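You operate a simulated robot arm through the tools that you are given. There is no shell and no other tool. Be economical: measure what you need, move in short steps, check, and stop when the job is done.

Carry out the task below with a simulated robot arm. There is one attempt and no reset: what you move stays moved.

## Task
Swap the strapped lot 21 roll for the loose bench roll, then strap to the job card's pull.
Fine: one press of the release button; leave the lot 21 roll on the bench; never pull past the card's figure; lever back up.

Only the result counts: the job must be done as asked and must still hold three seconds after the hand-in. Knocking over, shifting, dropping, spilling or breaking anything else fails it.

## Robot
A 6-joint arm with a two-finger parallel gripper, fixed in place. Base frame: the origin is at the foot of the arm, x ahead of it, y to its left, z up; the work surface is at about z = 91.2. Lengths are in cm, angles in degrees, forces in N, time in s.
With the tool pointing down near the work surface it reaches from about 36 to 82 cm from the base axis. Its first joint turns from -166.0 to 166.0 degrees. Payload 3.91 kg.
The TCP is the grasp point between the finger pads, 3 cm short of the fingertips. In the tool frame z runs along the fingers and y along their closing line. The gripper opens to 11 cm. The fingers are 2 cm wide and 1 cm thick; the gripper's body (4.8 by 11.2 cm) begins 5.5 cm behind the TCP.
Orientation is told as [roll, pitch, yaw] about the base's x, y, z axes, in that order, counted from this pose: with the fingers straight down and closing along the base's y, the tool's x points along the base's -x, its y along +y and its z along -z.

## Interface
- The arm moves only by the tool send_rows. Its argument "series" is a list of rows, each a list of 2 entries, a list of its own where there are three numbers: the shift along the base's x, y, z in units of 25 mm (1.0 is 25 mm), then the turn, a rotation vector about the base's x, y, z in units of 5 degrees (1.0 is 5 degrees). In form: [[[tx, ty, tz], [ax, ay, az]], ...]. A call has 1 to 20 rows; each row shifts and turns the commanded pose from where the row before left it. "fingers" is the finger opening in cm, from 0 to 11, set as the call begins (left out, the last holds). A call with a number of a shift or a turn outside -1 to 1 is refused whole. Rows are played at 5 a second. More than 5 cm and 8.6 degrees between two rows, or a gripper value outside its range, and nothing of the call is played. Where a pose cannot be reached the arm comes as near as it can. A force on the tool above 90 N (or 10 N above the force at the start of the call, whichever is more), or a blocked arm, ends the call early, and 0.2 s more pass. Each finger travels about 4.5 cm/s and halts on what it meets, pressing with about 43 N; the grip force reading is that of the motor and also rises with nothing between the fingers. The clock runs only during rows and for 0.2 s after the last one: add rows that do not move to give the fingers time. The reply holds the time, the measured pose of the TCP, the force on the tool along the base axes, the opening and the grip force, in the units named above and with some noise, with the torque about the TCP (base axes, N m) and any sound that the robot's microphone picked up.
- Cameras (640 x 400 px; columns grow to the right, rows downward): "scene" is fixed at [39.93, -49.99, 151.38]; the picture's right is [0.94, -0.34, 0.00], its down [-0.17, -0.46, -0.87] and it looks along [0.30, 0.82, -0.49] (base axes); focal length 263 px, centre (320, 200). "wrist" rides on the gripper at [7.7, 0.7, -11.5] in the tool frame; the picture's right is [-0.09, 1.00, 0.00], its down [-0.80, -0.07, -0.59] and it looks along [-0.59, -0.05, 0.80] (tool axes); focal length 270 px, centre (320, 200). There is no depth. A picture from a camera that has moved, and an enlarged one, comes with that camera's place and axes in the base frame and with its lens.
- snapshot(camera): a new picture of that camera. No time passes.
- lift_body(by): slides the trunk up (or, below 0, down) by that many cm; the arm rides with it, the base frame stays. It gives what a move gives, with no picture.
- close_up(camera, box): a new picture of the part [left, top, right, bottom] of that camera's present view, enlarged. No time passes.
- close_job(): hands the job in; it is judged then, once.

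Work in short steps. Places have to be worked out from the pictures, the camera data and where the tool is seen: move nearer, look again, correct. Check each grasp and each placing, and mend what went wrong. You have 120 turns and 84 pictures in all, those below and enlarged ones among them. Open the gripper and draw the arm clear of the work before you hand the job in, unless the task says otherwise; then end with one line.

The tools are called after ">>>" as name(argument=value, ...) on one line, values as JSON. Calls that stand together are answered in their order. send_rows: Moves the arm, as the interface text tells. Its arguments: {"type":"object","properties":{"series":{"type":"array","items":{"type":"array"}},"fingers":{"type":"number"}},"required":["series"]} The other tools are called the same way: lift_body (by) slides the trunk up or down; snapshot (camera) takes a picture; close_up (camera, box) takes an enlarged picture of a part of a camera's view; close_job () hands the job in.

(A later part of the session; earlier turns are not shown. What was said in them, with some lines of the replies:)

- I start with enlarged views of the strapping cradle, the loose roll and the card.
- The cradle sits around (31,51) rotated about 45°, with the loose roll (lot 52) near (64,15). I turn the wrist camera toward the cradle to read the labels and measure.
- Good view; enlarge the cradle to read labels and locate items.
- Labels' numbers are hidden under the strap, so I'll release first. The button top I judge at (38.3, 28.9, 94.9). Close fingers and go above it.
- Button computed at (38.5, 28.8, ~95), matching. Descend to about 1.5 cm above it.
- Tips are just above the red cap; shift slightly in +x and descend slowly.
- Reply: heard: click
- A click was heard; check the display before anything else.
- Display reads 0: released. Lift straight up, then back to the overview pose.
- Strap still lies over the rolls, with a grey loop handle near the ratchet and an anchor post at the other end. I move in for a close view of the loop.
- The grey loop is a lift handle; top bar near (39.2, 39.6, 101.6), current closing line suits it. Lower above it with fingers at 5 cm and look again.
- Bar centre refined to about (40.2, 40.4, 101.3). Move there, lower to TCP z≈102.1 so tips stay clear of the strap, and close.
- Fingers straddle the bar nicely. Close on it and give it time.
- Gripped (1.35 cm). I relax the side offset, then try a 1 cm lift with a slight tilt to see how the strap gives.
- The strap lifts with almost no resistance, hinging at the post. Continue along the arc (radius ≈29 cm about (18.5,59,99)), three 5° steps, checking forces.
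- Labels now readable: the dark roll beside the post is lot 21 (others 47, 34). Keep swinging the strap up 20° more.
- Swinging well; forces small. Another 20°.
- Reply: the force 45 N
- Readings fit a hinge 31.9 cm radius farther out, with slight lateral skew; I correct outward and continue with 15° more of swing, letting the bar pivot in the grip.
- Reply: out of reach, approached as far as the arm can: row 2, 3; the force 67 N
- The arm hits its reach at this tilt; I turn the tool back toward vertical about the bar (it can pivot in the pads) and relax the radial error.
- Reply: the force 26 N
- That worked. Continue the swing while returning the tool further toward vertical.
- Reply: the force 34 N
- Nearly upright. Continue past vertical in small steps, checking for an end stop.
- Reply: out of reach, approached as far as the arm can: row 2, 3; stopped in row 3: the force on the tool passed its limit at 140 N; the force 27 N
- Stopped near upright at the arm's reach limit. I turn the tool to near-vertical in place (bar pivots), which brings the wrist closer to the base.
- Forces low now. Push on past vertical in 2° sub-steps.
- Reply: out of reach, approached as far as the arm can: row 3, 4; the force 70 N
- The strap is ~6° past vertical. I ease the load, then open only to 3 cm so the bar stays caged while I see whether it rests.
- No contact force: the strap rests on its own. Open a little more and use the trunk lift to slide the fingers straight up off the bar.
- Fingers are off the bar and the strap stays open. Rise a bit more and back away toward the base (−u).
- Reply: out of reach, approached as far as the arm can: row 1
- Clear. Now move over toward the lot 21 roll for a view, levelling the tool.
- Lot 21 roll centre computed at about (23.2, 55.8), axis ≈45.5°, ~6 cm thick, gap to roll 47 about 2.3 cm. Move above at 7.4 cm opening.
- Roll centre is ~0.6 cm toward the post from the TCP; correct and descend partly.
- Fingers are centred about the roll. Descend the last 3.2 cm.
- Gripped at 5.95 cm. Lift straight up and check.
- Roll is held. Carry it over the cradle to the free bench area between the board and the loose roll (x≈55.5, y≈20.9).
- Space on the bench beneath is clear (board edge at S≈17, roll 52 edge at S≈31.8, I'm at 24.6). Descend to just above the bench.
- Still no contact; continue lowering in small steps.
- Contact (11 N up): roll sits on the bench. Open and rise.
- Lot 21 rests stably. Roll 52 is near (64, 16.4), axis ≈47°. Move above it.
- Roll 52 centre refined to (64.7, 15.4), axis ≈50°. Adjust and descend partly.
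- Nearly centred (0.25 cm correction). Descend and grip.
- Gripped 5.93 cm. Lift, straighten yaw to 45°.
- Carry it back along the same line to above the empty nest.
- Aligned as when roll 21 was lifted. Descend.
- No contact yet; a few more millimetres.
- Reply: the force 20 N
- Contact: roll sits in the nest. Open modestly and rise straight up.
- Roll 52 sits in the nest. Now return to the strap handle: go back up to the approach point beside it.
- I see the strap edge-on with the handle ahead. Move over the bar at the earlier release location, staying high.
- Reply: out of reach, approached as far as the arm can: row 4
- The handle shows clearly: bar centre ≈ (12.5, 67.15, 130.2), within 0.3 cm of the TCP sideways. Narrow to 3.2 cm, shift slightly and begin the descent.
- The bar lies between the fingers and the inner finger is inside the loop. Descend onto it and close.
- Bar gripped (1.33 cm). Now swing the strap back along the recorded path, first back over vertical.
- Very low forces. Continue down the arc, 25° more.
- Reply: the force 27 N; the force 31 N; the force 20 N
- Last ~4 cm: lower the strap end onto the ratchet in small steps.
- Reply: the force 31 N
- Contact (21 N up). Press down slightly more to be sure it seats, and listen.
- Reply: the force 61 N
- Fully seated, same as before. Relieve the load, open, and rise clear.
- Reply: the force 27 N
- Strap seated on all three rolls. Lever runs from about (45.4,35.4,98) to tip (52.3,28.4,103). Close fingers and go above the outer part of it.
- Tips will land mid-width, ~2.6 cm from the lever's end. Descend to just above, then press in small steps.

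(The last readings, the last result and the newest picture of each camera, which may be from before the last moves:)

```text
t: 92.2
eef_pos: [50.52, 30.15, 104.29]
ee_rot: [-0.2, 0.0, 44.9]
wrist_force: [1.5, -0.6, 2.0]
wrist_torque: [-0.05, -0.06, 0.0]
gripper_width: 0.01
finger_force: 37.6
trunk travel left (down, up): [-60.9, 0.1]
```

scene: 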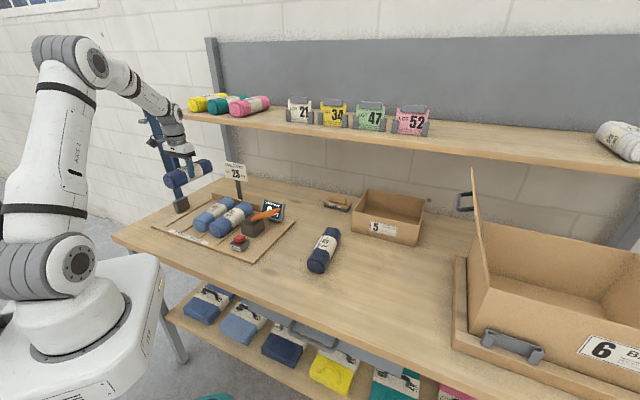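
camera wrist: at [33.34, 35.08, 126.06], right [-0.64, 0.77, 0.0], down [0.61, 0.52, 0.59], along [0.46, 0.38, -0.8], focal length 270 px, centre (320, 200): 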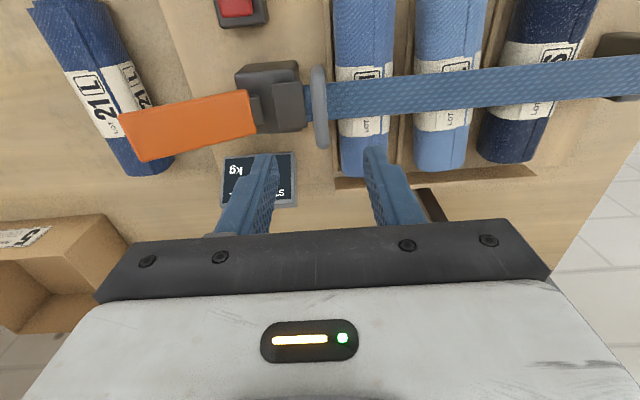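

Light contact at TCP z≈104.3. Press down 0.8 cm and read.

>>> send_rows(series=[[[0, 0, -0.16], [0, 0, 0]], [[0, 0, -0.16], [0, 0, 0]], [[0, 0, 0], [0, 0, 0]]])

>>> close_up(camera="scene", box=[210, 160, 322, 230])

```text
t: 93.0
eef_pos: [50.55, 30.05, 103.51]
ee_rot: [-0.2, 0.0, 45.0]
wrist_force: [1.0, 0.1, 2.4]
wrist_torque: [0.0, -0.1, 0.01]
gripper_width: 0.0
finger_force: 37.5
trunk travel left (down, up): [-60.9, 0.1]
```

```text
5.71 times, centred on (266, 195) of scene
camera zoom: at [39.93, -49.99, 151.38], right [0.94, -0.34, 0.0], down [-0.17, -0.46, -0.87], along [0.3, 0.82, -0.49], focal length 1502 px, centre (629, 229)
```

zoom: 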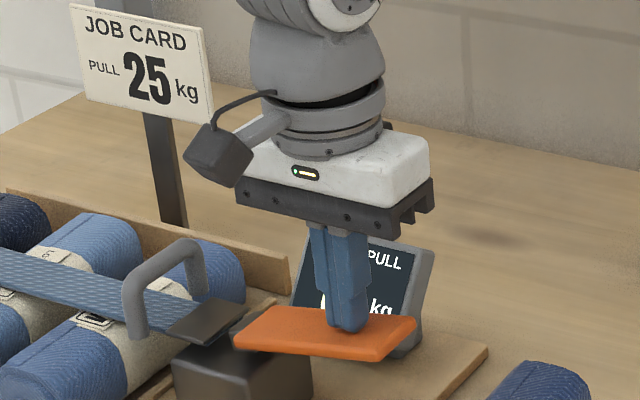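

The lever follows with light spring force; keep pressing slowly until a click.

>>> send_rows(series=[[[0, 0, -0.2], [0, 0, 0]], [[0, 0, -0.2], [0, 0, 0]], [[0, 0, 0], [0, 0, 0]]])

>>> send_rows(series=[[[0, 0, -0.2], [0, 0, 0]], [[0, 0, -0.2], [0, 0, 0]], [[0, 0, 0], [0, 0, 0]]])

>>> close_up(camera="scene", box=[210, 160, 322, 230])

```text
t: 93.8
eef_pos: [50.48, 29.97, 102.46]
ee_rot: [-0.2, 0.0, 45.0]
wrist_force: [1.3, -2.1, 3.6]
wrist_torque: [-0.07, -0.08, -0.02]
gripper_width: 0.0
finger_force: 37.5
trunk travel left (down, up): [-60.9, 0.1]
```

```text
t: 94.6
eef_pos: [50.48, 30.04, 101.82]
ee_rot: [-0.3, -0.3, 44.9]
wrist_force: [3.6, -1.7, 26.3]
wrist_torque: [-0.17, 0.11, 0.0]
gripper_width: 0.0
finger_force: 37.7
trunk travel left (down, up): [-60.9, 0.1]
```

```text
5.71 times, centred on (266, 195) of scene
camera zoom: at [39.93, -49.99, 151.38], right [0.94, -0.34, 0.0], down [-0.17, -0.46, -0.87], along [0.3, 0.82, -0.49], focal length 1502 px, centre (629, 229)
```

zoom: 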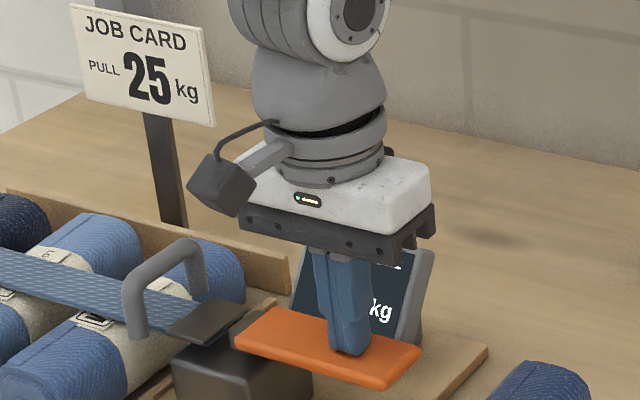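

Force rose to 26 N — end of stroke or strap load. Raise to let the lever return and read the display.

>>> send_rows(series=[[[0, 0, 0.4], [0, 0, 0]], [[0, 0, 0.6], [0, 0, 0]], [[0, 0, 0.8], [0, 0, 0]], [[0, 0, 0.8], [0, 0, 0]], [[0, 0, 0.3], [0, 0, 0]]])

>>> close_up(camera="scene", box=[210, 160, 322, 230])

```text
t: 95.8
eef_pos: [50.37, 29.91, 108.77]
ee_rot: [-0.2, 0.0, 44.9]
wrist_force: [-0.5, -0.5, -0.3]
wrist_torque: [0.01, 0.0, -0.02]
gripper_width: 0.0
finger_force: 37.7
trunk travel left (down, up): [-60.9, 0.1]
```

```text
5.71 times, centred on (266, 195) of scene
camera zoom: at [39.93, -49.99, 151.38], right [0.94, -0.34, 0.0], down [-0.17, -0.46, -0.87], along [0.3, 0.82, -0.49], focal length 1502 px, centre (629, 229)
```

zoom: 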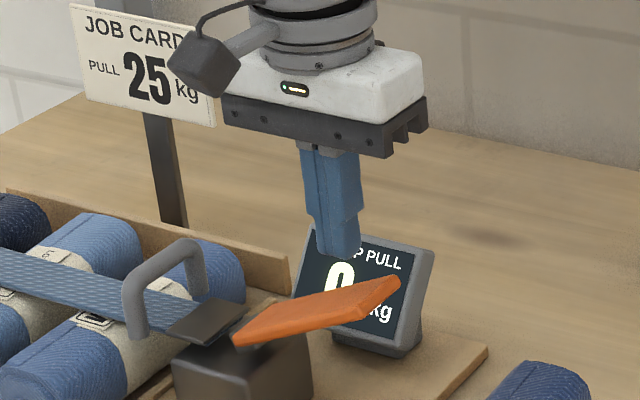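

Still 0, and the lever springs back by itself. Press again, a bit further this time.

>>> send_rows(series=[[[0, 0, -0.8], [0, 0, 0]], [[0, 0, -0.8], [0, 0, 0]], [[0, 0, -0.6], [0, 0, 0]], [[0, 0, -0.4], [0, 0, 0]], [[0, 0, -0.2], [0, 0, 0]], [[0, 0, 0], [0, 0, 0]]])

>>> send_rows(series=[[[0, 0, -0.08], [0, 0, 0]], [[0, 0, -0.08], [0, 0, 0]], [[0, 0, 0], [0, 0, 0]]])

```text
t: 97.2
eef_pos: [50.56, 29.78, 101.86]
ee_rot: [-0.3, -0.2, 45.0]
wrist_force: [1.8, 0.0, 15.1]
wrist_torque: [-0.04, 0.07, 0.05]
gripper_width: 0.0
finger_force: 37.7
trunk travel left (down, up): [-60.9, 0.1]
```

```text
t: 98.0
eef_pos: [50.48, 29.92, 101.76]
ee_rot: [-0.3, -0.7, 45.0]
wrist_force: [8.4, -4.4, 50.2]
wrist_torque: [-0.31, 0.12, 0.12]
gripper_width: 0.02
finger_force: 37.5
trunk travel left (down, up): [-60.9, 0.1]
```

Hard stop reached at z≈101.76 (50 N), no click. Raise and read the display with the wrist camera.

>>> send_rows(series=[[[0, 0, 0.4], [0, 0, 0]], [[0, 0, 0.6], [0, 0, 0]], [[0, 0, 0.8], [0, 0, 0]], [[0, 0, 0.8], [0, 0, 0]], [[0, 0, 0.4], [0, 0, 0]]])

>>> close_up(camera="wrist", box=[200, 60, 456, 220])

```text
t: 99.2
eef_pos: [50.63, 29.99, 108.92]
ee_rot: [-0.3, 0.1, 45.0]
wrist_force: [-0.1, 0.2, 0.9]
wrist_torque: [0.02, -0.01, 0.01]
gripper_width: 0.0
finger_force: 37.8
trunk travel left (down, up): [-60.9, 0.1]
```

```text
2.50 times, centred on (328, 140) of wrist
camera zoom: at [44.49, 25.25, 120.29], right [-0.64, 0.77, 0.0], down [0.61, 0.52, 0.59], along [0.46, 0.38, -0.8], focal length 676 px, centre (300, 350)
```

zoom: 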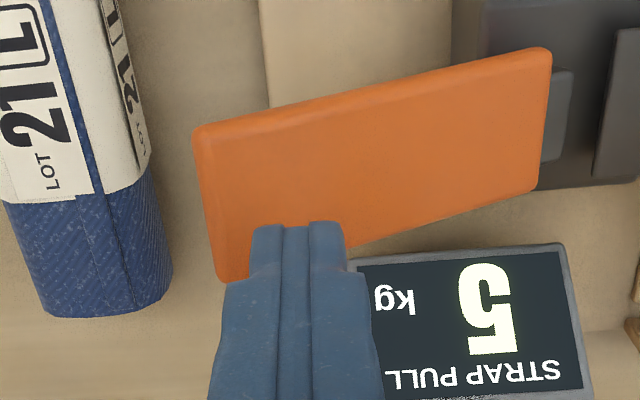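

Display shows 5: a full stroke adds 5 kg. Four more strokes needed; do one and check.

>>> send_rows(series=[[[0, 0, -0.8], [0, 0, 0]], [[0, 0, -0.8], [0, 0, 0]], [[0, 0, -0.6], [0, 0, 0]], [[0, 0, -0.4], [0, 0, 0]], [[0, 0, -0.28], [0, 0, 0]], [[0, 0, -0.08], [0, 0, 0]], [[0, 0, 0], [0, 0, 0]]])

>>> send_rows(series=[[[0, 0, 0.36], [0, 0, 0]], [[0, 0, 0.6], [0, 0, 0]], [[0, 0, 0.8], [0, 0, 0]], [[0, 0, 0.8], [0, 0, 0]], [[0, 0, 0.4], [0, 0, 0]], [[0, 0, 0], [0, 0, 0]]])

>>> close_up(camera="wrist", box=[200, 60, 456, 220])

```text
t: 100.8
eef_pos: [50.61, 30.02, 101.75]
ee_rot: [-0.3, -0.4, 45.1]
wrist_force: [7.5, -3.5, 36.6]
wrist_torque: [-0.24, 0.05, 0.03]
gripper_width: 0.02
finger_force: 37.2
trunk travel left (down, up): [-60.9, 0.1]
```

```text
t: 102.2
eef_pos: [50.58, 30.1, 108.92]
ee_rot: [-0.3, 0.1, 45.0]
wrist_force: [-0.2, 0.4, 0.7]
wrist_torque: [0.02, 0.03, -0.03]
gripper_width: 0.0
finger_force: 38.0
trunk travel left (down, up): [-60.9, 0.1]
```

```text
2.50 times, centred on (328, 140) of wrist
camera zoom: at [44.41, 25.28, 120.32], right [-0.64, 0.77, 0.0], down [0.61, 0.52, 0.59], along [0.46, 0.38, -0.8], focal length 676 px, centre (300, 350)
```

zoom: 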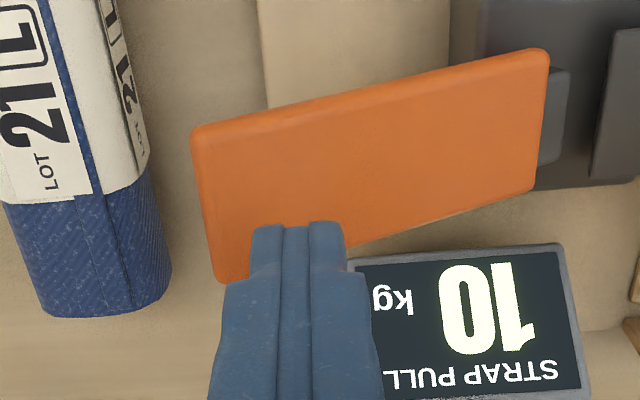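

10 kg. Third counted stroke.

>>> send_rows(series=[[[0, 0, -0.8], [0, 0, 0]], [[0, 0, -0.8], [0, 0, 0]], [[0, 0, -0.6], [0, 0, 0]], [[0, 0, -0.4], [0, 0, 0]], [[0, 0, -0.28], [0, 0, 0]], [[0, 0, -0.08], [0, 0, 0]], [[0, 0, 0], [0, 0, 0]]])

>>> send_rows(series=[[[0, 0, 0.36], [0, 0, 0]], [[0, 0, 0.6], [0, 0, 0]], [[0, 0, 0.8], [0, 0, 0]], [[0, 0, 0.8], [0, 0, 0]], [[0, 0, 0.4], [0, 0, 0]], [[0, 0, 0], [0, 0, 0]]])

>>> close_up(camera="wrist", box=[200, 60, 456, 220])

```text
t: 103.8
eef_pos: [50.76, 29.95, 101.8]
ee_rot: [-0.3, -0.6, 45.0]
wrist_force: [9.3, 0.7, 40.5]
wrist_torque: [-0.17, 0.03, -0.03]
gripper_width: 0.0
finger_force: 37.6
trunk travel left (down, up): [-60.9, 0.1]
```

```text
t: 105.2
eef_pos: [50.84, 29.99, 108.82]
ee_rot: [-0.2, 0.0, 44.9]
wrist_force: [0.6, -0.1, 0.2]
wrist_torque: [-0.01, 0.0, -0.01]
gripper_width: 0.01
finger_force: 37.5
trunk travel left (down, up): [-60.9, 0.1]
```

```text
2.50 times, centred on (328, 140) of wrist
camera zoom: at [44.69, 25.17, 120.14], right [-0.64, 0.77, 0.0], down [0.61, 0.52, 0.59], along [0.46, 0.38, -0.8], focal length 676 px, centre (300, 350)
```

zoom: 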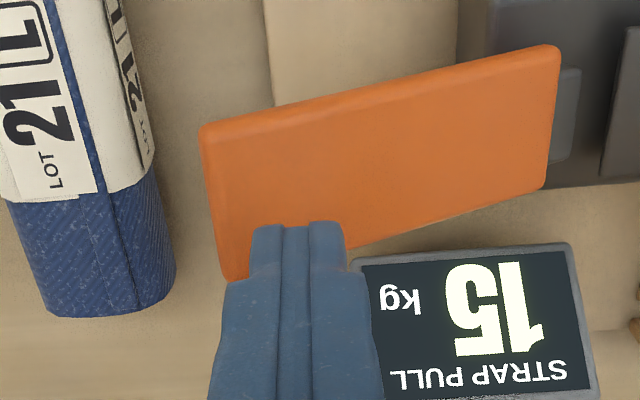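

15 kg. Next stroke.

>>> send_rows(series=[[[0, 0, -0.8], [0, 0, 0]], [[0, 0, -0.8], [0, 0, 0]], [[0, 0, -0.6], [0, 0, 0]], [[0, 0, -0.4], [0, 0, 0]], [[0, 0, -0.28], [0, 0, 0]], [[0, 0, -0.08], [0, 0, 0]], [[0, 0, 0], [0, 0, 0]]])

>>> send_rows(series=[[[0, 0, 0.36], [0, 0, 0]], [[0, 0, 0.6], [0, 0, 0]], [[0, 0, 0.8], [0, 0, 0]], [[0, 0, 0.8], [0, 0, 0]], [[0, 0, 0.4], [0, 0, 0]], [[0, 0, 0], [0, 0, 0]]])

>>> close_up(camera="wrist", box=[200, 60, 456, 220])

```text
t: 106.8
eef_pos: [50.57, 30.09, 101.78]
ee_rot: [-0.3, -0.5, 45.0]
wrist_force: [8.3, 1.1, 34.1]
wrist_torque: [-0.08, 0.04, 0.03]
gripper_width: 0.0
finger_force: 37.8
trunk travel left (down, up): [-60.9, 0.1]
```

```text
t: 108.2
eef_pos: [50.72, 30.13, 109.03]
ee_rot: [-0.3, 0.0, 45.0]
wrist_force: [-0.3, -0.1, 0.4]
wrist_torque: [0.0, 0.0, 0.01]
gripper_width: 0.02
finger_force: 37.9
trunk travel left (down, up): [-60.9, 0.1]
```

```text
2.50 times, centred on (328, 140) of wrist
camera zoom: at [44.52, 25.33, 120.35], right [-0.64, 0.77, 0.0], down [0.61, 0.52, 0.59], along [0.46, 0.38, -0.8], focal length 676 px, centre (300, 350)
```

zoom: 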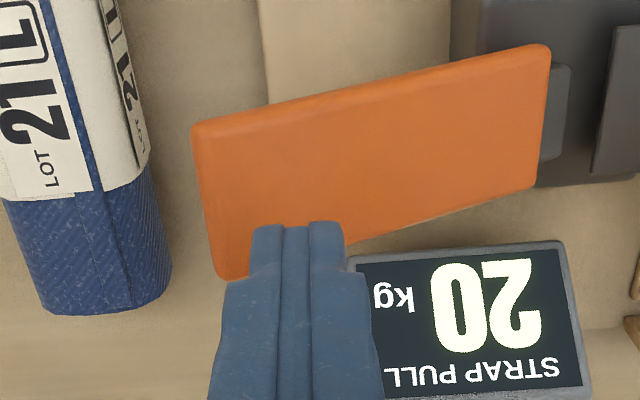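

20 kg. One final stroke.

>>> send_rows(series=[[[0, 0, -0.8], [0, 0, 0]], [[0, 0, -0.8], [0, 0, 0]], [[0, 0, -0.6], [0, 0, 0]], [[0, 0, -0.4], [0, 0, 0]], [[0, 0, -0.28], [0, 0, 0]], [[0, 0, -0.08], [0, 0, 0]], [[0, 0, 0], [0, 0, 0]]])

>>> send_rows(series=[[[0, 0, 0.36], [0, 0, 0]], [[0, 0, 0.6], [0, 0, 0]], [[0, 0, 0.8], [0, 0, 0]], [[0, 0, 0.8], [0, 0, 0]], [[0, 0, 0.4], [0, 0, 0]], [[0, 0, 0], [0, 0, 0]]])

>>> close_up(camera="wrist", box=[200, 60, 456, 220])

```text
t: 109.8
eef_pos: [50.57, 30.05, 101.78]
ee_rot: [-0.2, -0.5, 45.0]
wrist_force: [13.8, 2.4, 35.5]
wrist_torque: [-0.1, -0.14, 0.04]
gripper_width: 0.0
finger_force: 37.4
trunk travel left (down, up): [-60.9, 0.1]
```

```text
t: 111.2
eef_pos: [50.43, 30.28, 108.78]
ee_rot: [-0.1, 0.0, 45.0]
wrist_force: [-0.3, 0.3, 0.2]
wrist_torque: [0.02, -0.02, -0.01]
gripper_width: 0.0
finger_force: 37.3
trunk travel left (down, up): [-60.9, 0.1]
```

```text
2.50 times, centred on (328, 140) of wrist
camera zoom: at [44.39, 25.38, 120.1], right [-0.64, 0.77, 0.0], down [0.61, 0.52, 0.59], along [0.46, 0.38, -0.8], focal length 676 px, centre (300, 350)
```

zoom: 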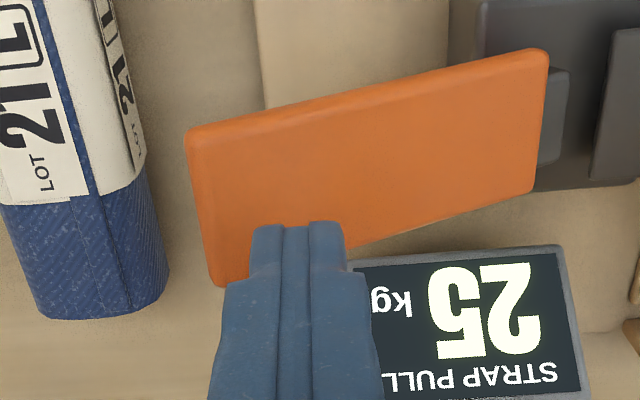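

25 kg, lever up. Draw the arm up and away, open the gripper, and take a final look.

>>> send_rows(series=[[[0, 0, 0.9], [0, 0, 0]], [[0, 0, 0.9], [0, 0, 0]], [[0, 0, 0.9], [0, 0, 0]], [[-0.5, -0.5, 0.9], [0, 0, 0]], [[-0.5, -0.5, 0.9], [0, 0, 0]], [[-0.5, -0.5, 0.9], [0, 0, 0]], [[-0.5, -0.5, 0.9], [0, 0, 0]], [[-0.5, -0.5, 0.9], [0, 0, 0]], [[-0.5, -0.5, 0.9], [0, 0, 0]], [[0, 0, 0], [0, 0, 0]]])

>>> send_rows(series=[[[0, 0, 0], [0, 0, 0]], [[0, 0, 0], [0, 0, 0]], [[0, 0, 0], [0, 0, 0]], [[0, 0, 0], [0, 0, 0]]], fingers=11)

>>> snapshot(camera="scene")

>>> close_up(camera="scene", box=[160, 150, 352, 270])

```text
t: 113.4
eef_pos: [43.22, 22.44, 129.02]
ee_rot: [-0.3, 0.0, 45.0]
wrist_force: [-0.8, -0.4, -0.1]
wrist_torque: [0.03, 0.01, -0.01]
gripper_width: 0.02
finger_force: 37.7
trunk travel left (down, up): [-60.9, 0.1]
```

```text
t: 114.4
eef_pos: [43.26, 22.37, 129.09]
ee_rot: [-0.2, 0.1, 45.0]
wrist_force: [-0.4, -0.4, 0.4]
wrist_torque: [-0.02, 0.02, 0.0]
gripper_width: 8.65
finger_force: 0.0
trunk travel left (down, up): [-60.9, 0.1]
```

```text
8 pictures are left
```

scene: 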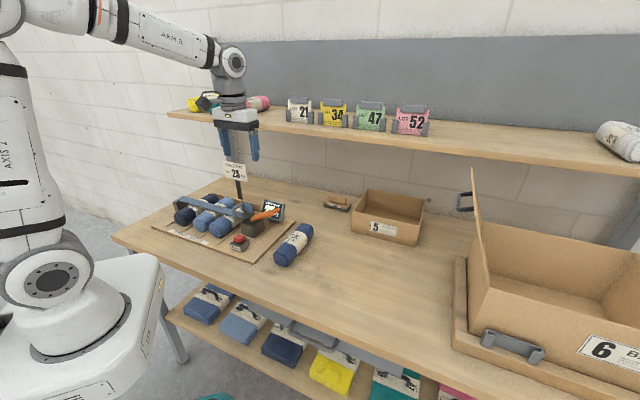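

```text
3.33 times, centred on (256, 210) of scene
camera zoom: at [39.93, -49.99, 151.38], right [0.94, -0.34, 0.0], down [-0.17, -0.46, -0.87], along [0.3, 0.82, -0.49], focal length 876 px, centre (533, 167)
```

zoom: 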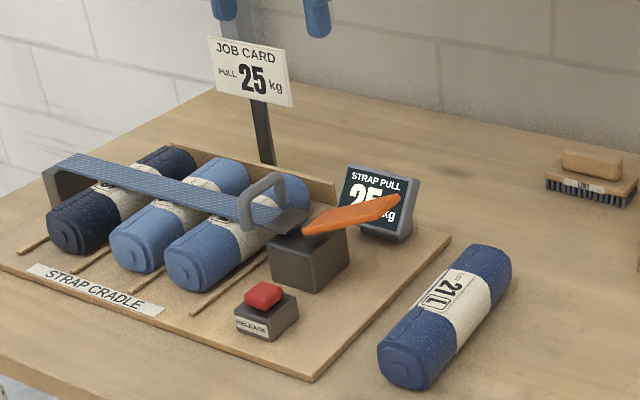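

All is in place: roll 52 is under the strap at 25 kg, the lever is up, roll 21 is on the bench and the arm is clear. Hand in.

>>> close_job()

```text
The job is handed in.
```

The lot 21 roll is on the bench, the loose roll (lot 52) is in its place in the cradle, and the strap reads 25 kg as on the job card, with one release press, no over-pull and the lever back up.
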